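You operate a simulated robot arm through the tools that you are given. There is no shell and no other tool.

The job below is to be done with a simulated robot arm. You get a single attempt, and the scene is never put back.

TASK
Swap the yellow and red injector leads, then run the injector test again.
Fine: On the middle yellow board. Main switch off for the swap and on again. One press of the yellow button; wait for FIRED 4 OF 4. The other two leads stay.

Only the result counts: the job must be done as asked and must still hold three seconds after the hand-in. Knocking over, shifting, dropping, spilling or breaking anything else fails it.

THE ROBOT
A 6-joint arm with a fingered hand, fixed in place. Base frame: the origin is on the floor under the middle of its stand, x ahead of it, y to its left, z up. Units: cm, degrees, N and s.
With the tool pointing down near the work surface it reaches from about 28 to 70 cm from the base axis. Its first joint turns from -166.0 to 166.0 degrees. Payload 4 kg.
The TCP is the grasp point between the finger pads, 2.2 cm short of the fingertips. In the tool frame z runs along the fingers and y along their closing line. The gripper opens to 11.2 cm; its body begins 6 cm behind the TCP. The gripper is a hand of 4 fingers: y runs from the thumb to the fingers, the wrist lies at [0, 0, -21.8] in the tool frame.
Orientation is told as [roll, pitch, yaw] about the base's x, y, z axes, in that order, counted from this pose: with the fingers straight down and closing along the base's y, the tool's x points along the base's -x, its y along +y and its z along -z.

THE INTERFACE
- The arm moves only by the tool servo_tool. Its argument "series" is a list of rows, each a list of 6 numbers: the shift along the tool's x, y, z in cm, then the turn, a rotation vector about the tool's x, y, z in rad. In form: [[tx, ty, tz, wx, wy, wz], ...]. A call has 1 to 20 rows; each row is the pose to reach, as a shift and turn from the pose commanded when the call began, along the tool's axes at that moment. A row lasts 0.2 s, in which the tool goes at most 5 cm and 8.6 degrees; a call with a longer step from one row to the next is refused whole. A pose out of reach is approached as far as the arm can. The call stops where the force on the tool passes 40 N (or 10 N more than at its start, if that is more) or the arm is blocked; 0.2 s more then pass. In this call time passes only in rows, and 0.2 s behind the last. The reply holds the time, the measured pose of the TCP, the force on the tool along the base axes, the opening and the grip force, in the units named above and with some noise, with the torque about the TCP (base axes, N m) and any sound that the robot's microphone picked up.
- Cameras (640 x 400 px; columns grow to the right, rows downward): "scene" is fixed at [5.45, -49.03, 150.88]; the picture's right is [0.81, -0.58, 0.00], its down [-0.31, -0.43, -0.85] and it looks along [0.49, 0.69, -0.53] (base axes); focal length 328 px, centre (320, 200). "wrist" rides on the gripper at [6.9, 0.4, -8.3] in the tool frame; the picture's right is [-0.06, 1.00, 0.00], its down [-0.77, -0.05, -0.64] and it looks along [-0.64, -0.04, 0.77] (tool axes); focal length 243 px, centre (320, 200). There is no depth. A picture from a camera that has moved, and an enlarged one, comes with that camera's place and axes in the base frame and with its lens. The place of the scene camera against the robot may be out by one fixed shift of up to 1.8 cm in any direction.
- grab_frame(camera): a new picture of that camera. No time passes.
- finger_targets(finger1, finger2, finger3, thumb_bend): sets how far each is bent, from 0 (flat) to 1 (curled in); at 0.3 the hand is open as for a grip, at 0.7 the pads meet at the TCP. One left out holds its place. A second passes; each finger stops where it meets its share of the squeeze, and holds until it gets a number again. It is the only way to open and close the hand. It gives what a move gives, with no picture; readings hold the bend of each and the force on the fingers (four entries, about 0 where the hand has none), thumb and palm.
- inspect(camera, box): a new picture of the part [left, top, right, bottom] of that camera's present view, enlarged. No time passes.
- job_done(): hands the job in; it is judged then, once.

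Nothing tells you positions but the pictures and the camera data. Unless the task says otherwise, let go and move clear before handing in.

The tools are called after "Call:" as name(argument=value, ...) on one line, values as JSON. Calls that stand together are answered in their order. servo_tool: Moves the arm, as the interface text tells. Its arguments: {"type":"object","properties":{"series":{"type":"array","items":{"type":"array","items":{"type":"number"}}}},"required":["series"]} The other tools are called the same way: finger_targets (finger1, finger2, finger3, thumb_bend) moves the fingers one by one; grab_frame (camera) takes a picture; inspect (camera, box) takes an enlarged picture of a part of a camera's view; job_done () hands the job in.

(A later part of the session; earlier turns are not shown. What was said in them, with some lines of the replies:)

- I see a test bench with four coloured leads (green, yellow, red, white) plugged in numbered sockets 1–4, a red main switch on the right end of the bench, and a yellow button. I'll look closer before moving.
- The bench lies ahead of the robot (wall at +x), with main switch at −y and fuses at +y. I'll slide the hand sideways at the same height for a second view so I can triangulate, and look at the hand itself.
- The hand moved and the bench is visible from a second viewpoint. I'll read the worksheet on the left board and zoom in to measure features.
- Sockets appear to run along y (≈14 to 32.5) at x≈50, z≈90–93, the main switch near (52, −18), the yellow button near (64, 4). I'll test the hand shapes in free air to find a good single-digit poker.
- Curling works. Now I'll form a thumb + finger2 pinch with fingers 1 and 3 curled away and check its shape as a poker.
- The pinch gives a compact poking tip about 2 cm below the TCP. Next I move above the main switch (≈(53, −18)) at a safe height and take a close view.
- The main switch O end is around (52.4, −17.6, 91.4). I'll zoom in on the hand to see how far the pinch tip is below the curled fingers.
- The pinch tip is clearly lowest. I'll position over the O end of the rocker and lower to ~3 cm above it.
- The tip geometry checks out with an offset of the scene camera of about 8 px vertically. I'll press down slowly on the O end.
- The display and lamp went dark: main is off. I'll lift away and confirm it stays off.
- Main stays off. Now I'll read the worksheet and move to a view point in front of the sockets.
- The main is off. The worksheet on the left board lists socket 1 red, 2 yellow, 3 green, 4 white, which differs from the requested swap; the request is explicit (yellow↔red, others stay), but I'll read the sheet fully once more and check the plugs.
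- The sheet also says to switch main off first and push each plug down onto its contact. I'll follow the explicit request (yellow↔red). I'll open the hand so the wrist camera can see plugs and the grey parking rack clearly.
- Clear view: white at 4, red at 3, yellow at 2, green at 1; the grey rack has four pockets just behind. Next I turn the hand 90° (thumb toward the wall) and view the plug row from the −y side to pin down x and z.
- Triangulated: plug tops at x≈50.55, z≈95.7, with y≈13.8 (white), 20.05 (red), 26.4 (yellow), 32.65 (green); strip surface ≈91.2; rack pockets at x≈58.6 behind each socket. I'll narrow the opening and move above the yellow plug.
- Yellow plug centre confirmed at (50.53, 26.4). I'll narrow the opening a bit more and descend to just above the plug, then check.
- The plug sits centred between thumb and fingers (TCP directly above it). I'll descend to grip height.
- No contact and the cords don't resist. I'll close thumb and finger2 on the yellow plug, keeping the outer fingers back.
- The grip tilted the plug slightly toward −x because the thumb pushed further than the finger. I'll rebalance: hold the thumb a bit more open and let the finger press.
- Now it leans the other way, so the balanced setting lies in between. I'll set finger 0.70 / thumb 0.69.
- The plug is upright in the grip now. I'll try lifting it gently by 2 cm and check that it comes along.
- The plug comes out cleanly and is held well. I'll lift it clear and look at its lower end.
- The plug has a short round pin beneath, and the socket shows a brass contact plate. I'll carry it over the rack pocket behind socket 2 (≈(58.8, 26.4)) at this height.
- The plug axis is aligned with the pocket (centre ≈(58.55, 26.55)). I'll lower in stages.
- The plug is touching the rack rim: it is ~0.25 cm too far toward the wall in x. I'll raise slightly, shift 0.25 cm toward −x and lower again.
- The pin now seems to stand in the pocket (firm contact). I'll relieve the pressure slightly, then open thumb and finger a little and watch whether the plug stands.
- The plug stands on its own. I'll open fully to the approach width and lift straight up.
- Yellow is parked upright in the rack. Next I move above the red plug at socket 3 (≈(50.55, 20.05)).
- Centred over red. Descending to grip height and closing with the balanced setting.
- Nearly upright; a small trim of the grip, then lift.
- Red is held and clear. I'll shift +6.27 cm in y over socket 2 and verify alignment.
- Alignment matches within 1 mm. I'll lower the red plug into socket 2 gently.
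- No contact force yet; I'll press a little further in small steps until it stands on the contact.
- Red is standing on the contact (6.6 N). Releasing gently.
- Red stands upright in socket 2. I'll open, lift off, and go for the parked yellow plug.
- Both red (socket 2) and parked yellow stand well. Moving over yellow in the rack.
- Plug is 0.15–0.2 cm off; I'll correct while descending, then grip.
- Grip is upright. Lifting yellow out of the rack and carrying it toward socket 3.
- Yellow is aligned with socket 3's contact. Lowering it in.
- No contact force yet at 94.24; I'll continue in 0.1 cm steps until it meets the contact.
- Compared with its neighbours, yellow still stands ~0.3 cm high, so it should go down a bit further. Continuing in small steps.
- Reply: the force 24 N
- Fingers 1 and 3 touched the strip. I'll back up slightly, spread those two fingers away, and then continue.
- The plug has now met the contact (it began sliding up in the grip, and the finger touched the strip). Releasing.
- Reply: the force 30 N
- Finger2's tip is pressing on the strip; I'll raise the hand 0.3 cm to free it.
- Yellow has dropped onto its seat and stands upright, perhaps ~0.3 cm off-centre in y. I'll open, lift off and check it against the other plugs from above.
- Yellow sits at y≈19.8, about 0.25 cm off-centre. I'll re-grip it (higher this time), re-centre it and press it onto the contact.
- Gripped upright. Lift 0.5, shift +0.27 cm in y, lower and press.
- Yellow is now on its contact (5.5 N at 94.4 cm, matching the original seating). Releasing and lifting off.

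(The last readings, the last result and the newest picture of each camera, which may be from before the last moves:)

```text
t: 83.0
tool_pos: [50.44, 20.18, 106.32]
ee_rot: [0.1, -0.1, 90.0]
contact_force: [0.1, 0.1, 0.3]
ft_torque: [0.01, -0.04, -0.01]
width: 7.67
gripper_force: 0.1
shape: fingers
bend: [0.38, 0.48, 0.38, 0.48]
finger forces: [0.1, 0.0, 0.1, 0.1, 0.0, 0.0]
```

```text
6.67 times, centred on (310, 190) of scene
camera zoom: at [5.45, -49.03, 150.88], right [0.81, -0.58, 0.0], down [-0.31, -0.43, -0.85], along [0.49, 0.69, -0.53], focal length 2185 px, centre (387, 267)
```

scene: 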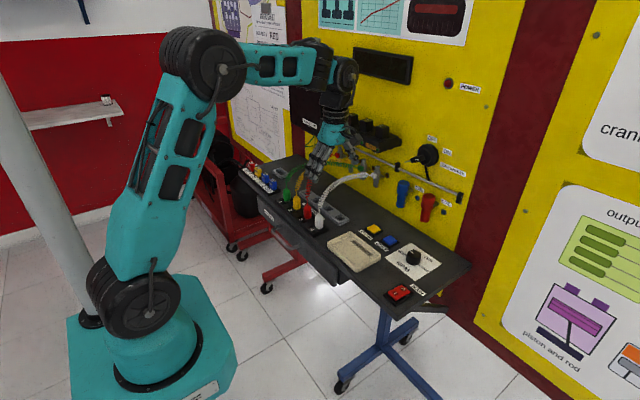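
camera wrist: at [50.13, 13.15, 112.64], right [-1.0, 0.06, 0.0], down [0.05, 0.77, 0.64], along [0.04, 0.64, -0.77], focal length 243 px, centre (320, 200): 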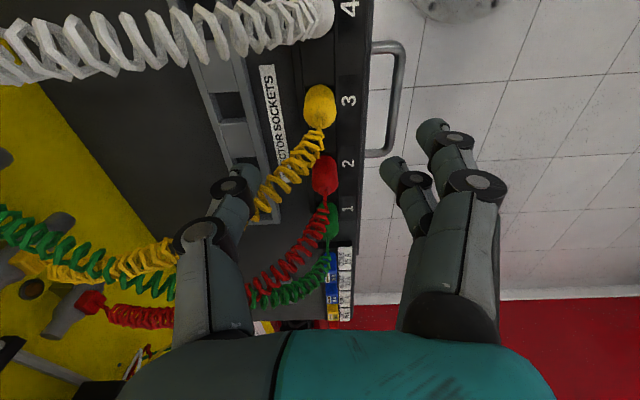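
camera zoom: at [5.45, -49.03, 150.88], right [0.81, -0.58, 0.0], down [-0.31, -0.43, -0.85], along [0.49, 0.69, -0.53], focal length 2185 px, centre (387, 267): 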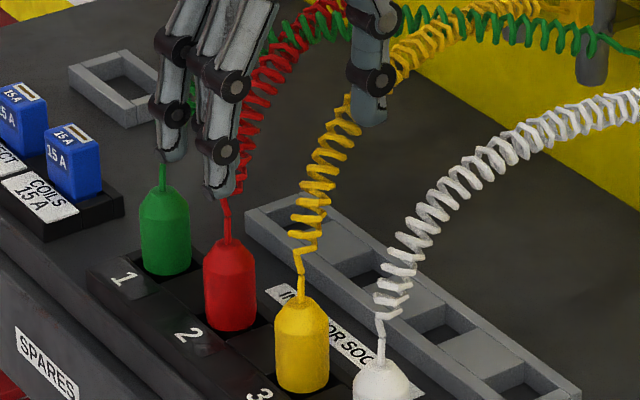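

All four plugs look seated: green 1, red 2, yellow 3, white 4. Now I travel back to the main switch, turning the hand back to yaw 0 and forming the poking pinch.

Call:
servo_tool(series=[[0, 0, -2, 0, 0, 0.05], [1.5, 0, -4.5, 0, 0, 0.18], [4.5, 0.1, -6, 0, 0, 0.31], [8, 0.2, -6, 0, 0, 0.44], [11.5, 0.3, -6, 0, 0, 0.57], [15, 0.4, -6, 0, 0, 0.7], [18.5, 0.5, -6, 0, 0, 0.83], [22, 0.6, -6, 0, 0, 0.96], [25.5, 0.7, -6, 0, 0, 1.09], [29, 0.8, -6, 0, 0, 1.22], [32.5, 0.9, -5, 0, 0, 1.35], [35.5, 1.0, -3.5, 0, 0, 1.48], [37.3, 1.1, -2, 0, 0, 1.5708], [37.6, 1.1, -1, 0, 0, 1.5708], [37.6, 1.1, 0, 0, 0, 1.5708]])

Call:
finger_targets(finger1=1.0, finger2=0.7, finger3=1.0, thumb_bend=0.7)

Call:
grab_frame(camera="wrist")

Call:
grab_frame(camera="scene")

Call:
inspect(camera="scene", box=[270, 160, 350, 240])

```text
t: 86.2
tool_pos: [49.38, -17.4, 106.28]
ee_rot: [0.0, 0.0, -0.1]
contact_force: [0.2, -0.1, -0.3]
ft_torque: [0.01, -0.02, 0.01]
width: 7.66
gripper_force: 0.0
shape: fingers
bend: [0.38, 0.48, 0.38, 0.48]
finger forces: [0.0, 0.0, 0.1, 0.0, 0.0, 0.0]
```

```text
t: 87.2
tool_pos: [49.48, -17.39, 106.38]
ee_rot: [0.0, 0.0, 0.0]
contact_force: [-0.2, 0.5, -0.8]
ft_torque: [-0.02, -0.01, -0.01]
width: 3.03
gripper_force: 0.0
shape: fingers
bend: [1.0, 0.7, 1.0, 0.7]
finger forces: [0.1, 0.0, 0.1, 0.0, 0.0, 0.1]
```

```text
taken
camera wrist: at [42.62, -16.91, 114.67], right [0.06, 1.0, 0.0], down [0.77, -0.05, 0.64], along [0.64, -0.04, -0.77], focal length 243 px, centre (320, 200)
```

wrist: 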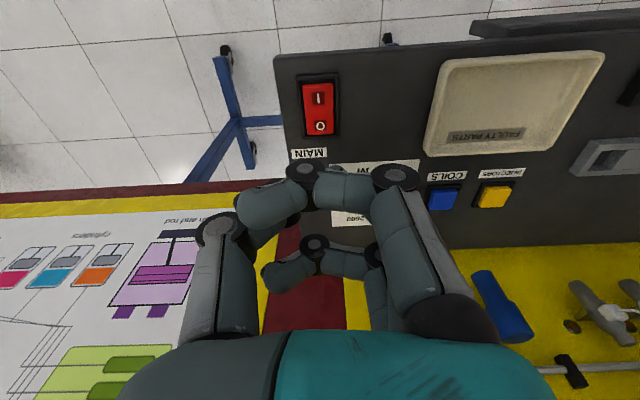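

```text
taken
```

scene: 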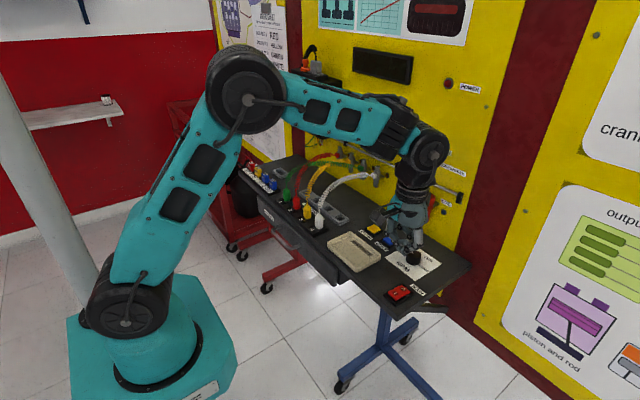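

```text
5.00 times, centred on (310, 200) of scene
camera zoom: at [5.45, -49.03, 150.88], right [0.81, -0.58, 0.0], down [-0.31, -0.43, -0.85], along [0.49, 0.69, -0.53], focal length 1639 px, centre (370, 200)
```

zoom: 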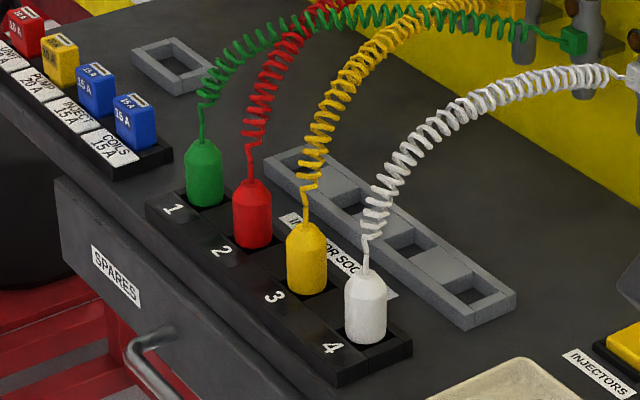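

Leads are visually correct (1 green, 2 red, 3 yellow, 4 white). Now I press the I end of the main switch at ≈(49.3, −17.55).

Call:
servo_tool(series=[[0.2, -0.15, 2, 0, 0, 0], [0.2, -0.15, 4.5, 0, 0, 0], [0.2, -0.15, 7, 0, 0, 0], [0.2, -0.15, 9, 0, 0, 0], [0.2, -0.15, 10.5, 0, 0, 0], [0.2, -0.15, 11.5, 0, 0, 0], [0.2, -0.15, 12.1, 0, 0, 0], [0.2, -0.15, 12.5, 0, 0, 0], [0.2, -0.15, 12.8, 0, 0, 0], [0.2, -0.15, 13.1, 0, 0, 0]])

Call:
grab_frame(camera="scene")

Call:
inspect(camera="scene", box=[360, 240, 440, 310])

```text
t: 89.4
tool_pos: [49.05, -17.84, 93.28]
ee_rot: [-0.1, -0.1, -0.1]
contact_force: [-7.5, -1.6, 23.7]
ft_torque: [-0.15, 0.04, -0.08]
width: 2.97
gripper_force: 12.0
shape: fingers
bend: [1.0, 0.71, 1.0, 0.71]
finger forces: [0.0, 7.3, 0.0, 0.0, 17.6, 0.0]
```

```text
taken
```

scene: 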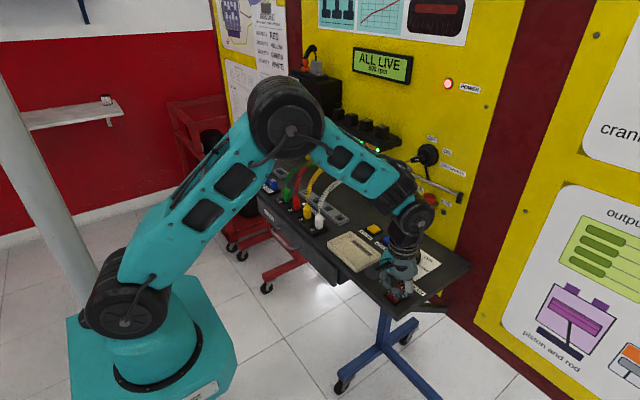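

```text
5.71 times, centred on (400, 275) of scene
camera zoom: at [5.45, -49.03, 150.88], right [0.81, -0.58, 0.0], down [-0.31, -0.43, -0.85], along [0.49, 0.69, -0.53], focal length 1873 px, centre (-137, -229)
```

zoom: 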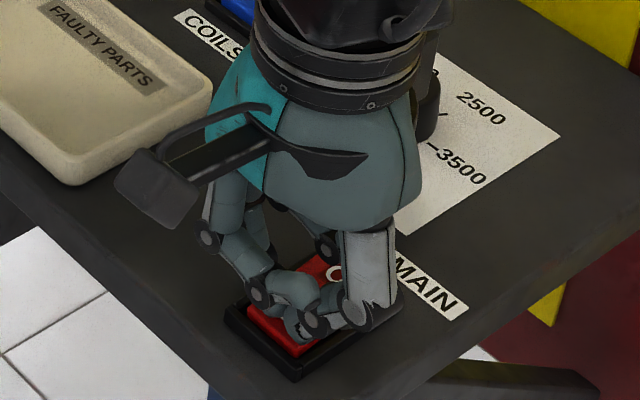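

Main is on again ("ALL LIVE", lamp lit). Lifting off and checking the display stays.

Call:
servo_tool(series=[[0, 0, -0.6, 0, 0, 0], [0, 0, -2, 0, 0, 0], [0, 0, -4, 0, 0, 0], [0, 0, -7, 0, 0, 0], [0, 0, -10, 0, 0, 0], [0, 0, -13, 0, 0, 0], [0, 0, -14, 0, 0, 0]])

Call:
inspect(camera="scene", box=[280, 30, 500, 168])

Call:
inspect(camera="scene", box=[320, 200, 460, 310])

Call:
grab_frame(camera="wrist")

```text
t: 91.0
tool_pos: [48.96, -17.67, 107.46]
ee_rot: [0.0, -0.1, 0.0]
contact_force: [0.5, 0.5, 0.1]
ft_torque: [0.0, -0.01, -0.03]
width: 2.98
gripper_force: 0.1
shape: fingers
bend: [1.0, 0.7, 1.0, 0.7]
finger forces: [0.1, 0.1, 0.0, 0.0, 0.0, 0.1]
```

```text
2.90 times, centred on (390, 99) of scene
camera zoom: at [5.45, -49.03, 150.88], right [0.81, -0.58, 0.0], down [-0.31, -0.43, -0.85], along [0.49, 0.69, -0.53], focal length 950 px, centre (117, 493)
```

zoom: 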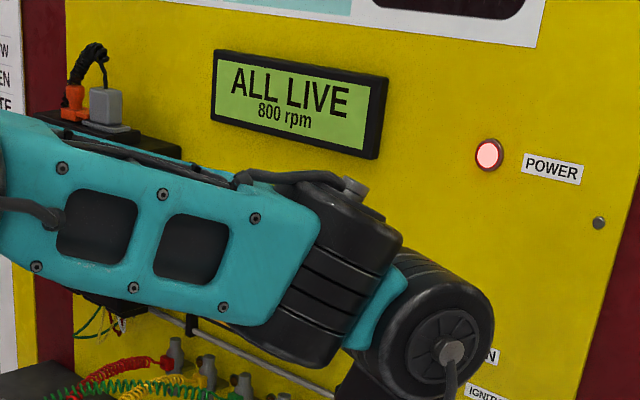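

```text
3.64 times, centred on (390, 255) of scene
camera zoom: at [5.45, -49.03, 150.88], right [0.81, -0.58, 0.0], down [-0.31, -0.43, -0.85], along [0.49, 0.69, -0.53], focal length 1192 px, centre (66, 0)
```

zoom: 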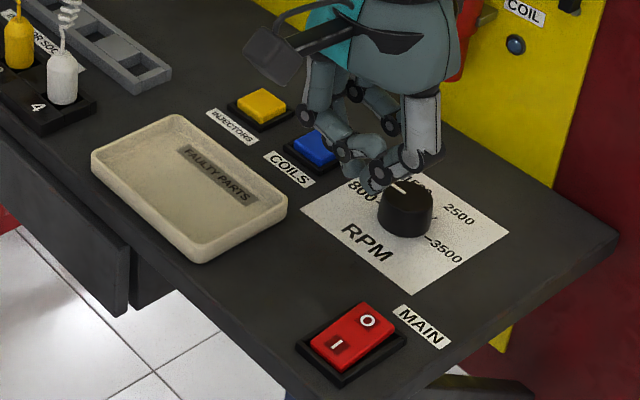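

```text
taken
camera wrist: at [42.07, -17.19, 115.67], right [0.06, 1.0, 0.0], down [0.77, -0.05, 0.64], along [0.64, -0.04, -0.77], focal length 243 px, centre (320, 200)
```

wrist: 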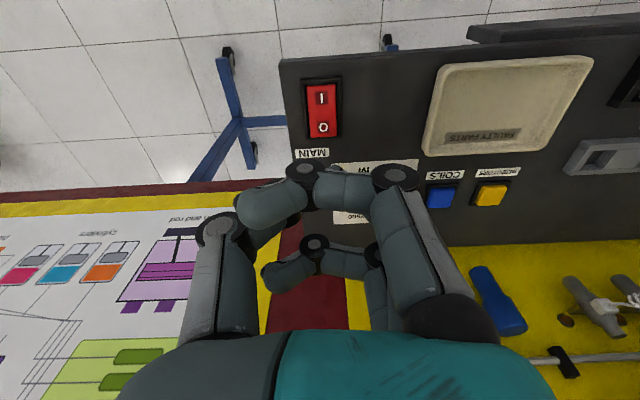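

Main is on and the RPM knob is untouched. Next I move toward the yellow INJECTORS button (≈(63.2, 3.8)), stopping short to check clearances.

Call:
servo_tool(series=[[-1, 1.5, 0, 0, 0, 0], [-2.2, 4.2, 0, 0, 0, 0], [-3.4, 7.2, 0, 0, 0, 0], [-4.6, 10.2, 0, 0, 0, 0], [-5.8, 13.2, 0, 0, 0, 0], [-7, 16.2, 0, 0, 0, 0], [-8.2, 19, 0, 0, 0, 0], [-9, 21, 0, 0, 0, 0], [-9, 21.4, 0, 0, 0, 0], [-9, 21.4, 0, 0, 0, 0]])

Call:
grab_frame(camera="wrist")

Call:
grab_frame(camera="scene")

Call:
inspect(camera="scene", box=[310, 120, 450, 250])

```text
t: 93.2
tool_pos: [58.32, 3.51, 107.24]
ee_rot: [0.0, -0.1, 0.0]
contact_force: [0.4, 0.3, -0.5]
ft_torque: [-0.02, -0.02, 0.01]
width: 3.02
gripper_force: 0.1
shape: fingers
bend: [1.0, 0.7, 1.0, 0.7]
finger forces: [0.0, 0.1, 0.0, 0.0, 0.0, 0.1]
```

```text
taken
camera wrist: at [51.37, 4.05, 115.53], right [0.06, 1.0, 0.0], down [0.77, -0.05, 0.64], along [0.64, -0.04, -0.77], focal length 243 px, centre (320, 200)
```

wrist: 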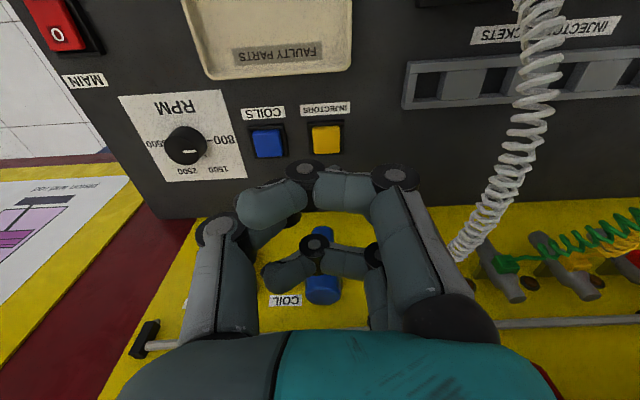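

```text
taken
```

scene: 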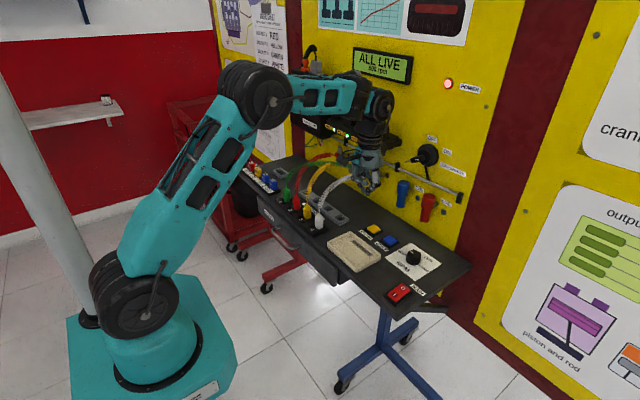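

```text
3.08 times, centred on (380, 185) of scene
camera zoom: at [5.45, -49.03, 150.88], right [0.81, -0.58, 0.0], down [-0.31, -0.43, -0.85], along [0.49, 0.69, -0.53], focal length 1008 px, centre (135, 246)
```

zoom: 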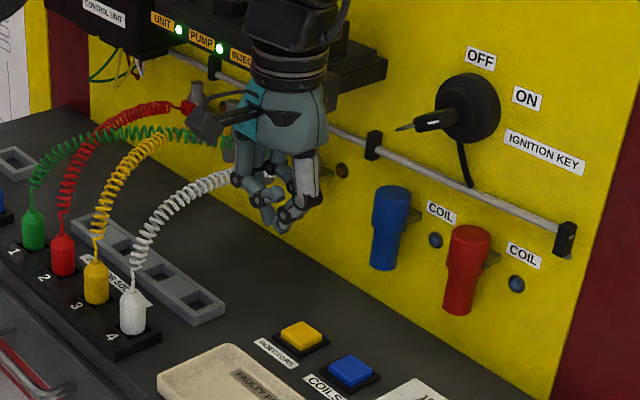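

The ignition key sticks out of the wall near the planned wrist location, so I'll tilt the hand 15° (wrist leaning back toward the robot) and hover over the button first.

Call:
servo_tool(series=[[-0.3, 0.1, 0.5, 0, -0.1, 0], [-1.2, 0.2, 1.8, 0, -0.2, 0], [-2.5, 0.27, 3.8, 0, -0.2618, 0], [-3.6, 0.27, 5.8, 0, -0.2618, 0], [-4.3, 0.27, 7.4, 0, -0.2618, 0], [-4.4, 0.27, 8.4, 0, -0.2618, 0], [-4.4, 0.27, 8.8, 0, -0.2618, 0]])

Call:
grab_frame(camera="wrist")

Call:
inspect(camera="scene", box=[310, 120, 450, 250])

```text
t: 94.8
tool_pos: [62.49, 3.92, 98.41]
ee_rot: [0.0, -15.0, 0.0]
contact_force: [0.3, -0.2, -0.8]
ft_torque: [0.01, 0.0, 0.0]
width: 3.03
gripper_force: 0.0
shape: fingers
bend: [1.0, 0.7, 1.0, 0.7]
finger forces: [0.1, 0.0, 0.1, 0.1, 0.1, 0.0]
```

```text
taken
camera wrist: at [53.79, 4.39, 104.67], right [0.06, 1.0, 0.02], down [0.57, -0.05, 0.82], along [0.82, -0.04, -0.57], focal length 243 px, centre (320, 200)
```

wrist: 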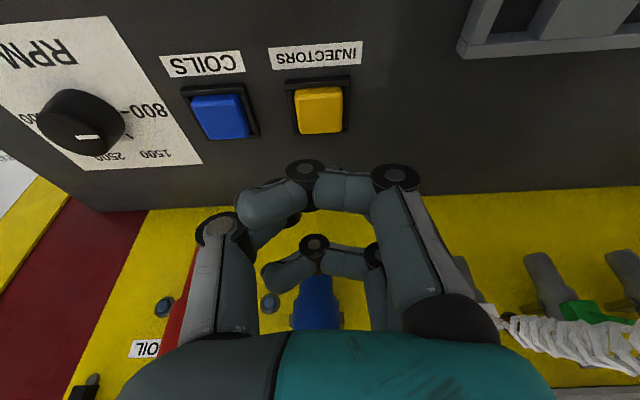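

```text
3.08 times, centred on (380, 185) of scene
camera zoom: at [5.45, -49.03, 150.88], right [0.81, -0.58, 0.0], down [-0.31, -0.43, -0.85], along [0.49, 0.69, -0.53], focal length 1008 px, centre (135, 246)
```

zoom: 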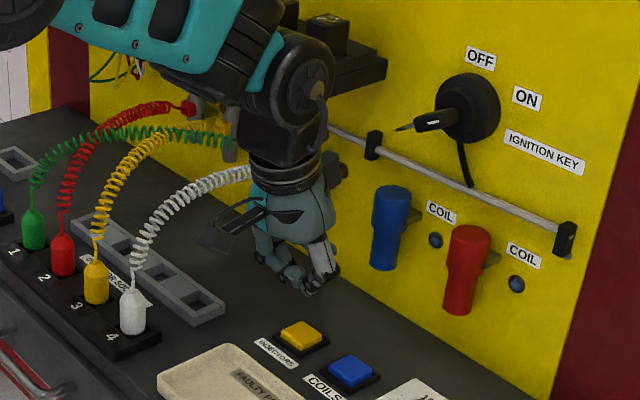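

The tip hovers right above the yellow button. I'll press down slowly along base z and check the display, without lifting in between.

Call:
servo_tool(series=[[0.12, 0.08, 1.0, 0, 0, 0], [0.373, 0.08, 1.971, 0, 0, 0], [0.761, 0.08, 3.42, 0, 0, 0], [1.02, 0.08, 4.386, 0, 0, 0], [1.149, 0.08, 4.869, 0, 0, 0], [1.227, 0.08, 5.159, 0, 0, 0], [1.304, 0.08, 5.449, 0, 0, 0]])

Call:
inspect(camera="scene", box=[330, 30, 470, 110])

Call:
inspect(camera="scene", box=[340, 180, 420, 250])

```text
t: 96.4
tool_pos: [62.73, 4.11, 92.83]
ee_rot: [0.0, -15.2, 0.0]
contact_force: [-2.3, -2.2, 12.0]
ft_torque: [-0.17, 0.03, -0.02]
width: 2.98
gripper_force: 6.5
shape: fingers
bend: [1.0, 0.7, 1.0, 0.71]
finger forces: [0.0, 2.4, 0.0, 0.0, 10.8, 0.1]
heard: click
```

```text
4.57 times, centred on (400, 70) of scene
camera zoom: at [5.45, -49.03, 150.88], right [0.81, -0.58, 0.0], down [-0.31, -0.43, -0.85], along [0.49, 0.69, -0.53], focal length 1498 px, centre (-46, 794)
```

zoom: 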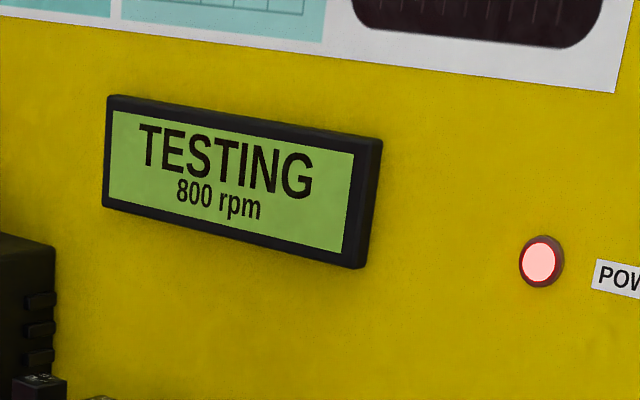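

```text
5.71 times, centred on (380, 215) of scene
camera zoom: at [5.45, -49.03, 150.88], right [0.81, -0.58, 0.0], down [-0.31, -0.43, -0.85], along [0.49, 0.69, -0.53], focal length 1873 px, centre (-23, 114)
```

zoom: 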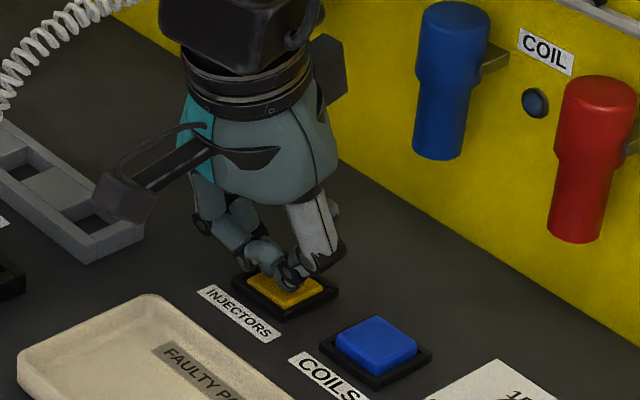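

The button clicked and the display shows TESTING. Lifting straight off the button and waiting for the result.

Call:
servo_tool(series=[[-0.13, 0, -0.48, 0, 0, 0], [-0.39, 0, -1.45, 0, 0, 0], [-0.78, 0, -2.9, 0, 0, 0], [-1.3, 0, -4.83, 0, 0, 0], [-1.94, 0, -7.25, 0, 0, 0], [-2.2, 0, -8.2, 0, 0, 0], [-2.2, 0, -8.2, 0, 0, 0], [-2.2, 0, -8.2, 0, 0, 0]])

Call:
inspect(camera="scene", box=[330, 30, 470, 110])

```text
t: 98.2
tool_pos: [62.77, 3.87, 101.45]
ee_rot: [0.0, -15.0, 0.0]
contact_force: [0.5, 0.0, 0.0]
ft_torque: [0.01, 0.02, 0.03]
width: 3.03
gripper_force: 0.1
shape: fingers
bend: [1.0, 0.7, 1.0, 0.7]
finger forces: [0.0, 0.0, 0.0, 0.0, 0.1, 0.0]
```

```text
4.57 times, centred on (400, 70) of scene
camera zoom: at [5.45, -49.03, 150.88], right [0.81, -0.58, 0.0], down [-0.31, -0.43, -0.85], along [0.49, 0.69, -0.53], focal length 1498 px, centre (-46, 794)
```

zoom: 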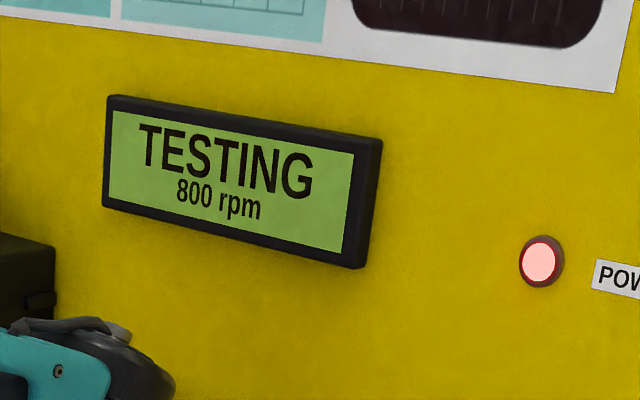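

Still TESTING. I'll move the hand back to a clear place (toward −x and up) while time passes.

Call:
servo_tool(series=[[1, 0, -0.5, 0, 0, 0], [3, 0, -1.5, 0, 0, 0], [5.5, 0, -3, 0, 0.1, 0], [8, 0, -4.5, 0, 0.2, 0], [10.5, 0, -6, 0, 0.2618, 0], [13, 0, -7.5, 0, 0.2618, 0], [15.5, 0, -9, 0, 0.2618, 0], [17.5, 0, -10, 0, 0.2618, 0], [18, 0, -10.5, 0, 0.2618, 0], [18, 0, -10.5, 0, 0.2618, 0]])

Call:
inspect(camera="scene", box=[330, 30, 470, 110])

```text
t: 100.4
tool_pos: [42.61, 4.23, 106.85]
ee_rot: [0.0, 0.0, 0.0]
contact_force: [0.6, -0.5, -0.6]
ft_torque: [0.0, -0.01, 0.05]
width: 2.99
gripper_force: 0.0
shape: fingers
bend: [1.0, 0.7, 1.0, 0.7]
finger forces: [0.0, 0.0, 0.0, 0.0, 0.0, 0.0]
```

```text
4.57 times, centred on (400, 70) of scene
camera zoom: at [5.45, -49.03, 150.88], right [0.81, -0.58, 0.0], down [-0.31, -0.43, -0.85], along [0.49, 0.69, -0.53], focal length 1498 px, centre (-46, 794)
```

zoom: 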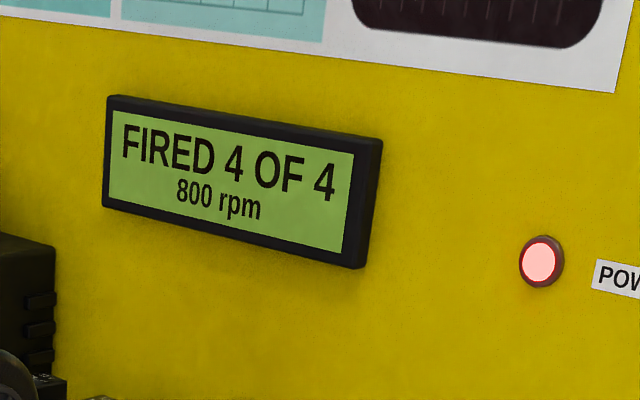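

The display shows FIRED 4 OF 4. I'll open the hand to its starting shape and make a final check of the whole scene before handing in.

Call:
finger_targets(finger1=0.3, finger2=0.3, finger3=0.3, thumb_bend=0.3)

Call:
grab_frame(camera="scene")

Call:
inspect(camera="scene", box=[260, 150, 440, 310])

Call:
inspect(camera="scene", box=[330, 30, 470, 110])

```text
t: 101.4
tool_pos: [42.68, 4.12, 106.9]
ee_rot: [0.1, 0.0, 0.0]
contact_force: [-0.4, -0.1, -0.9]
ft_torque: [0.05, -0.01, -0.02]
width: 11.25
gripper_force: 0.0
shape: fingers
bend: [0.3, 0.3, 0.3, 0.3]
finger forces: [0.0, 0.0, 0.0, 0.0, 0.0, 0.1]
```

```text
taken
```

scene: 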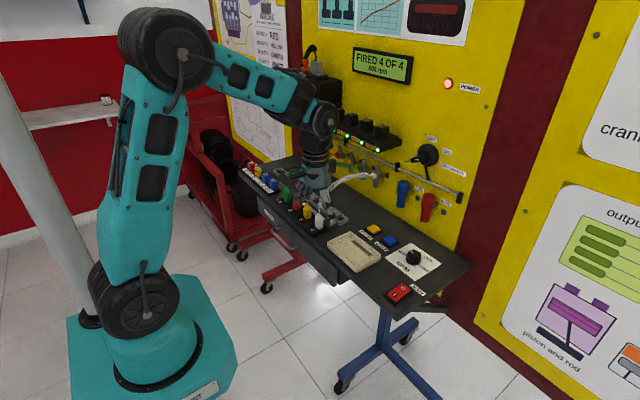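

```text
2.50 times, centred on (350, 230) of scene
camera zoom: at [5.45, -49.03, 150.88], right [0.81, -0.58, 0.0], down [-0.31, -0.43, -0.85], along [0.49, 0.69, -0.53], focal length 819 px, centre (245, 125)
```

zoom: 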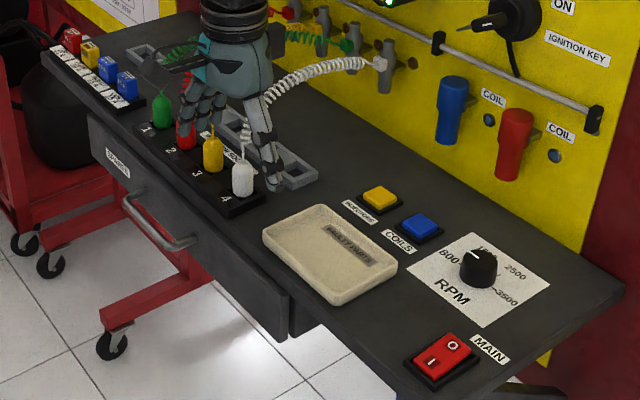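

```text
4.57 times, centred on (400, 70) of scene
camera zoom: at [5.45, -49.03, 150.88], right [0.81, -0.58, 0.0], down [-0.31, -0.43, -0.85], along [0.49, 0.69, -0.53], focal length 1498 px, centre (-46, 794)
```

zoom: 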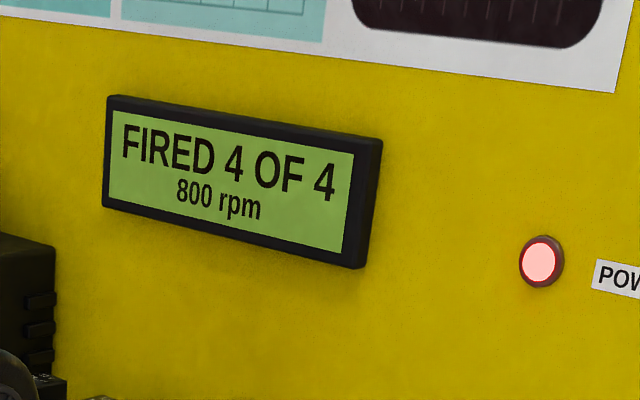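

Everything is in place: green 1, red 2, yellow 3, white 4, main on, FIRED 4 OF 4. I'll raise the hand a little further clear and hand in.

Call:
servo_tool(series=[[0, 0, -2, 0, 0, 0], [0.5, 0, -5, 0, 0, 0], [1, 0, -8, 0, 0, 0], [1, 0, -10, 0, 0, 0], [1, 0, -10, 0, 0, 0]])

Call:
inspect(camera="scene", box=[260, 30, 480, 240])

```text
t: 102.6
tool_pos: [41.57, 3.99, 117.09]
ee_rot: [-0.1, 0.0, 0.0]
contact_force: [0.2, 0.0, 0.2]
ft_torque: [-0.02, -0.03, -0.01]
width: 11.27
gripper_force: 0.1
shape: fingers
bend: [0.3, 0.3, 0.3, 0.3]
finger forces: [0.0, 0.0, 0.0, 0.0, 0.0, 0.0]
```

```text
1.90 times, centred on (370, 135) of scene
camera zoom: at [5.45, -49.03, 150.88], right [0.81, -0.58, 0.0], down [-0.31, -0.43, -0.85], along [0.49, 0.69, -0.53], focal length 624 px, centre (225, 324)
```

zoom: 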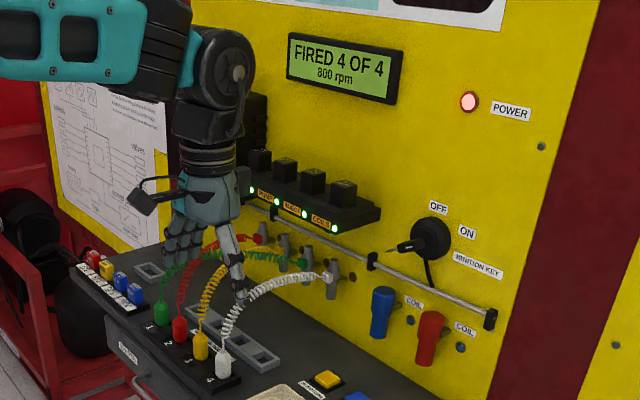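

The hand is clear, the display still reads FIRED 4 OF 4, and the leads are swapped as asked. Handing in.

Call:
job_done()

```text
The job is handed in.
```

The yellow and red leads are swapped, and the injector test passed: the display read FIRED 4 OF 4 and still did at hand-in.

- **Leads:** red is now in socket 2 and yellow in socket 3. Green (socket 1) and white (socket 4) were not touched. I re-centred yellow once after it first went in slightly off, and both plugs now stand on their contacts.
- **Main switch:** it was off for the whole swap and is back on.
- **Test:** I pressed the yellow button once.

The work sheet on the left board lists socket 1 red, 2 yellow, 3 green and 4 white. Neither the starting order nor the order you asked for matches it. I followed your instruction, so if the sheet is current you may want to check the lead order.
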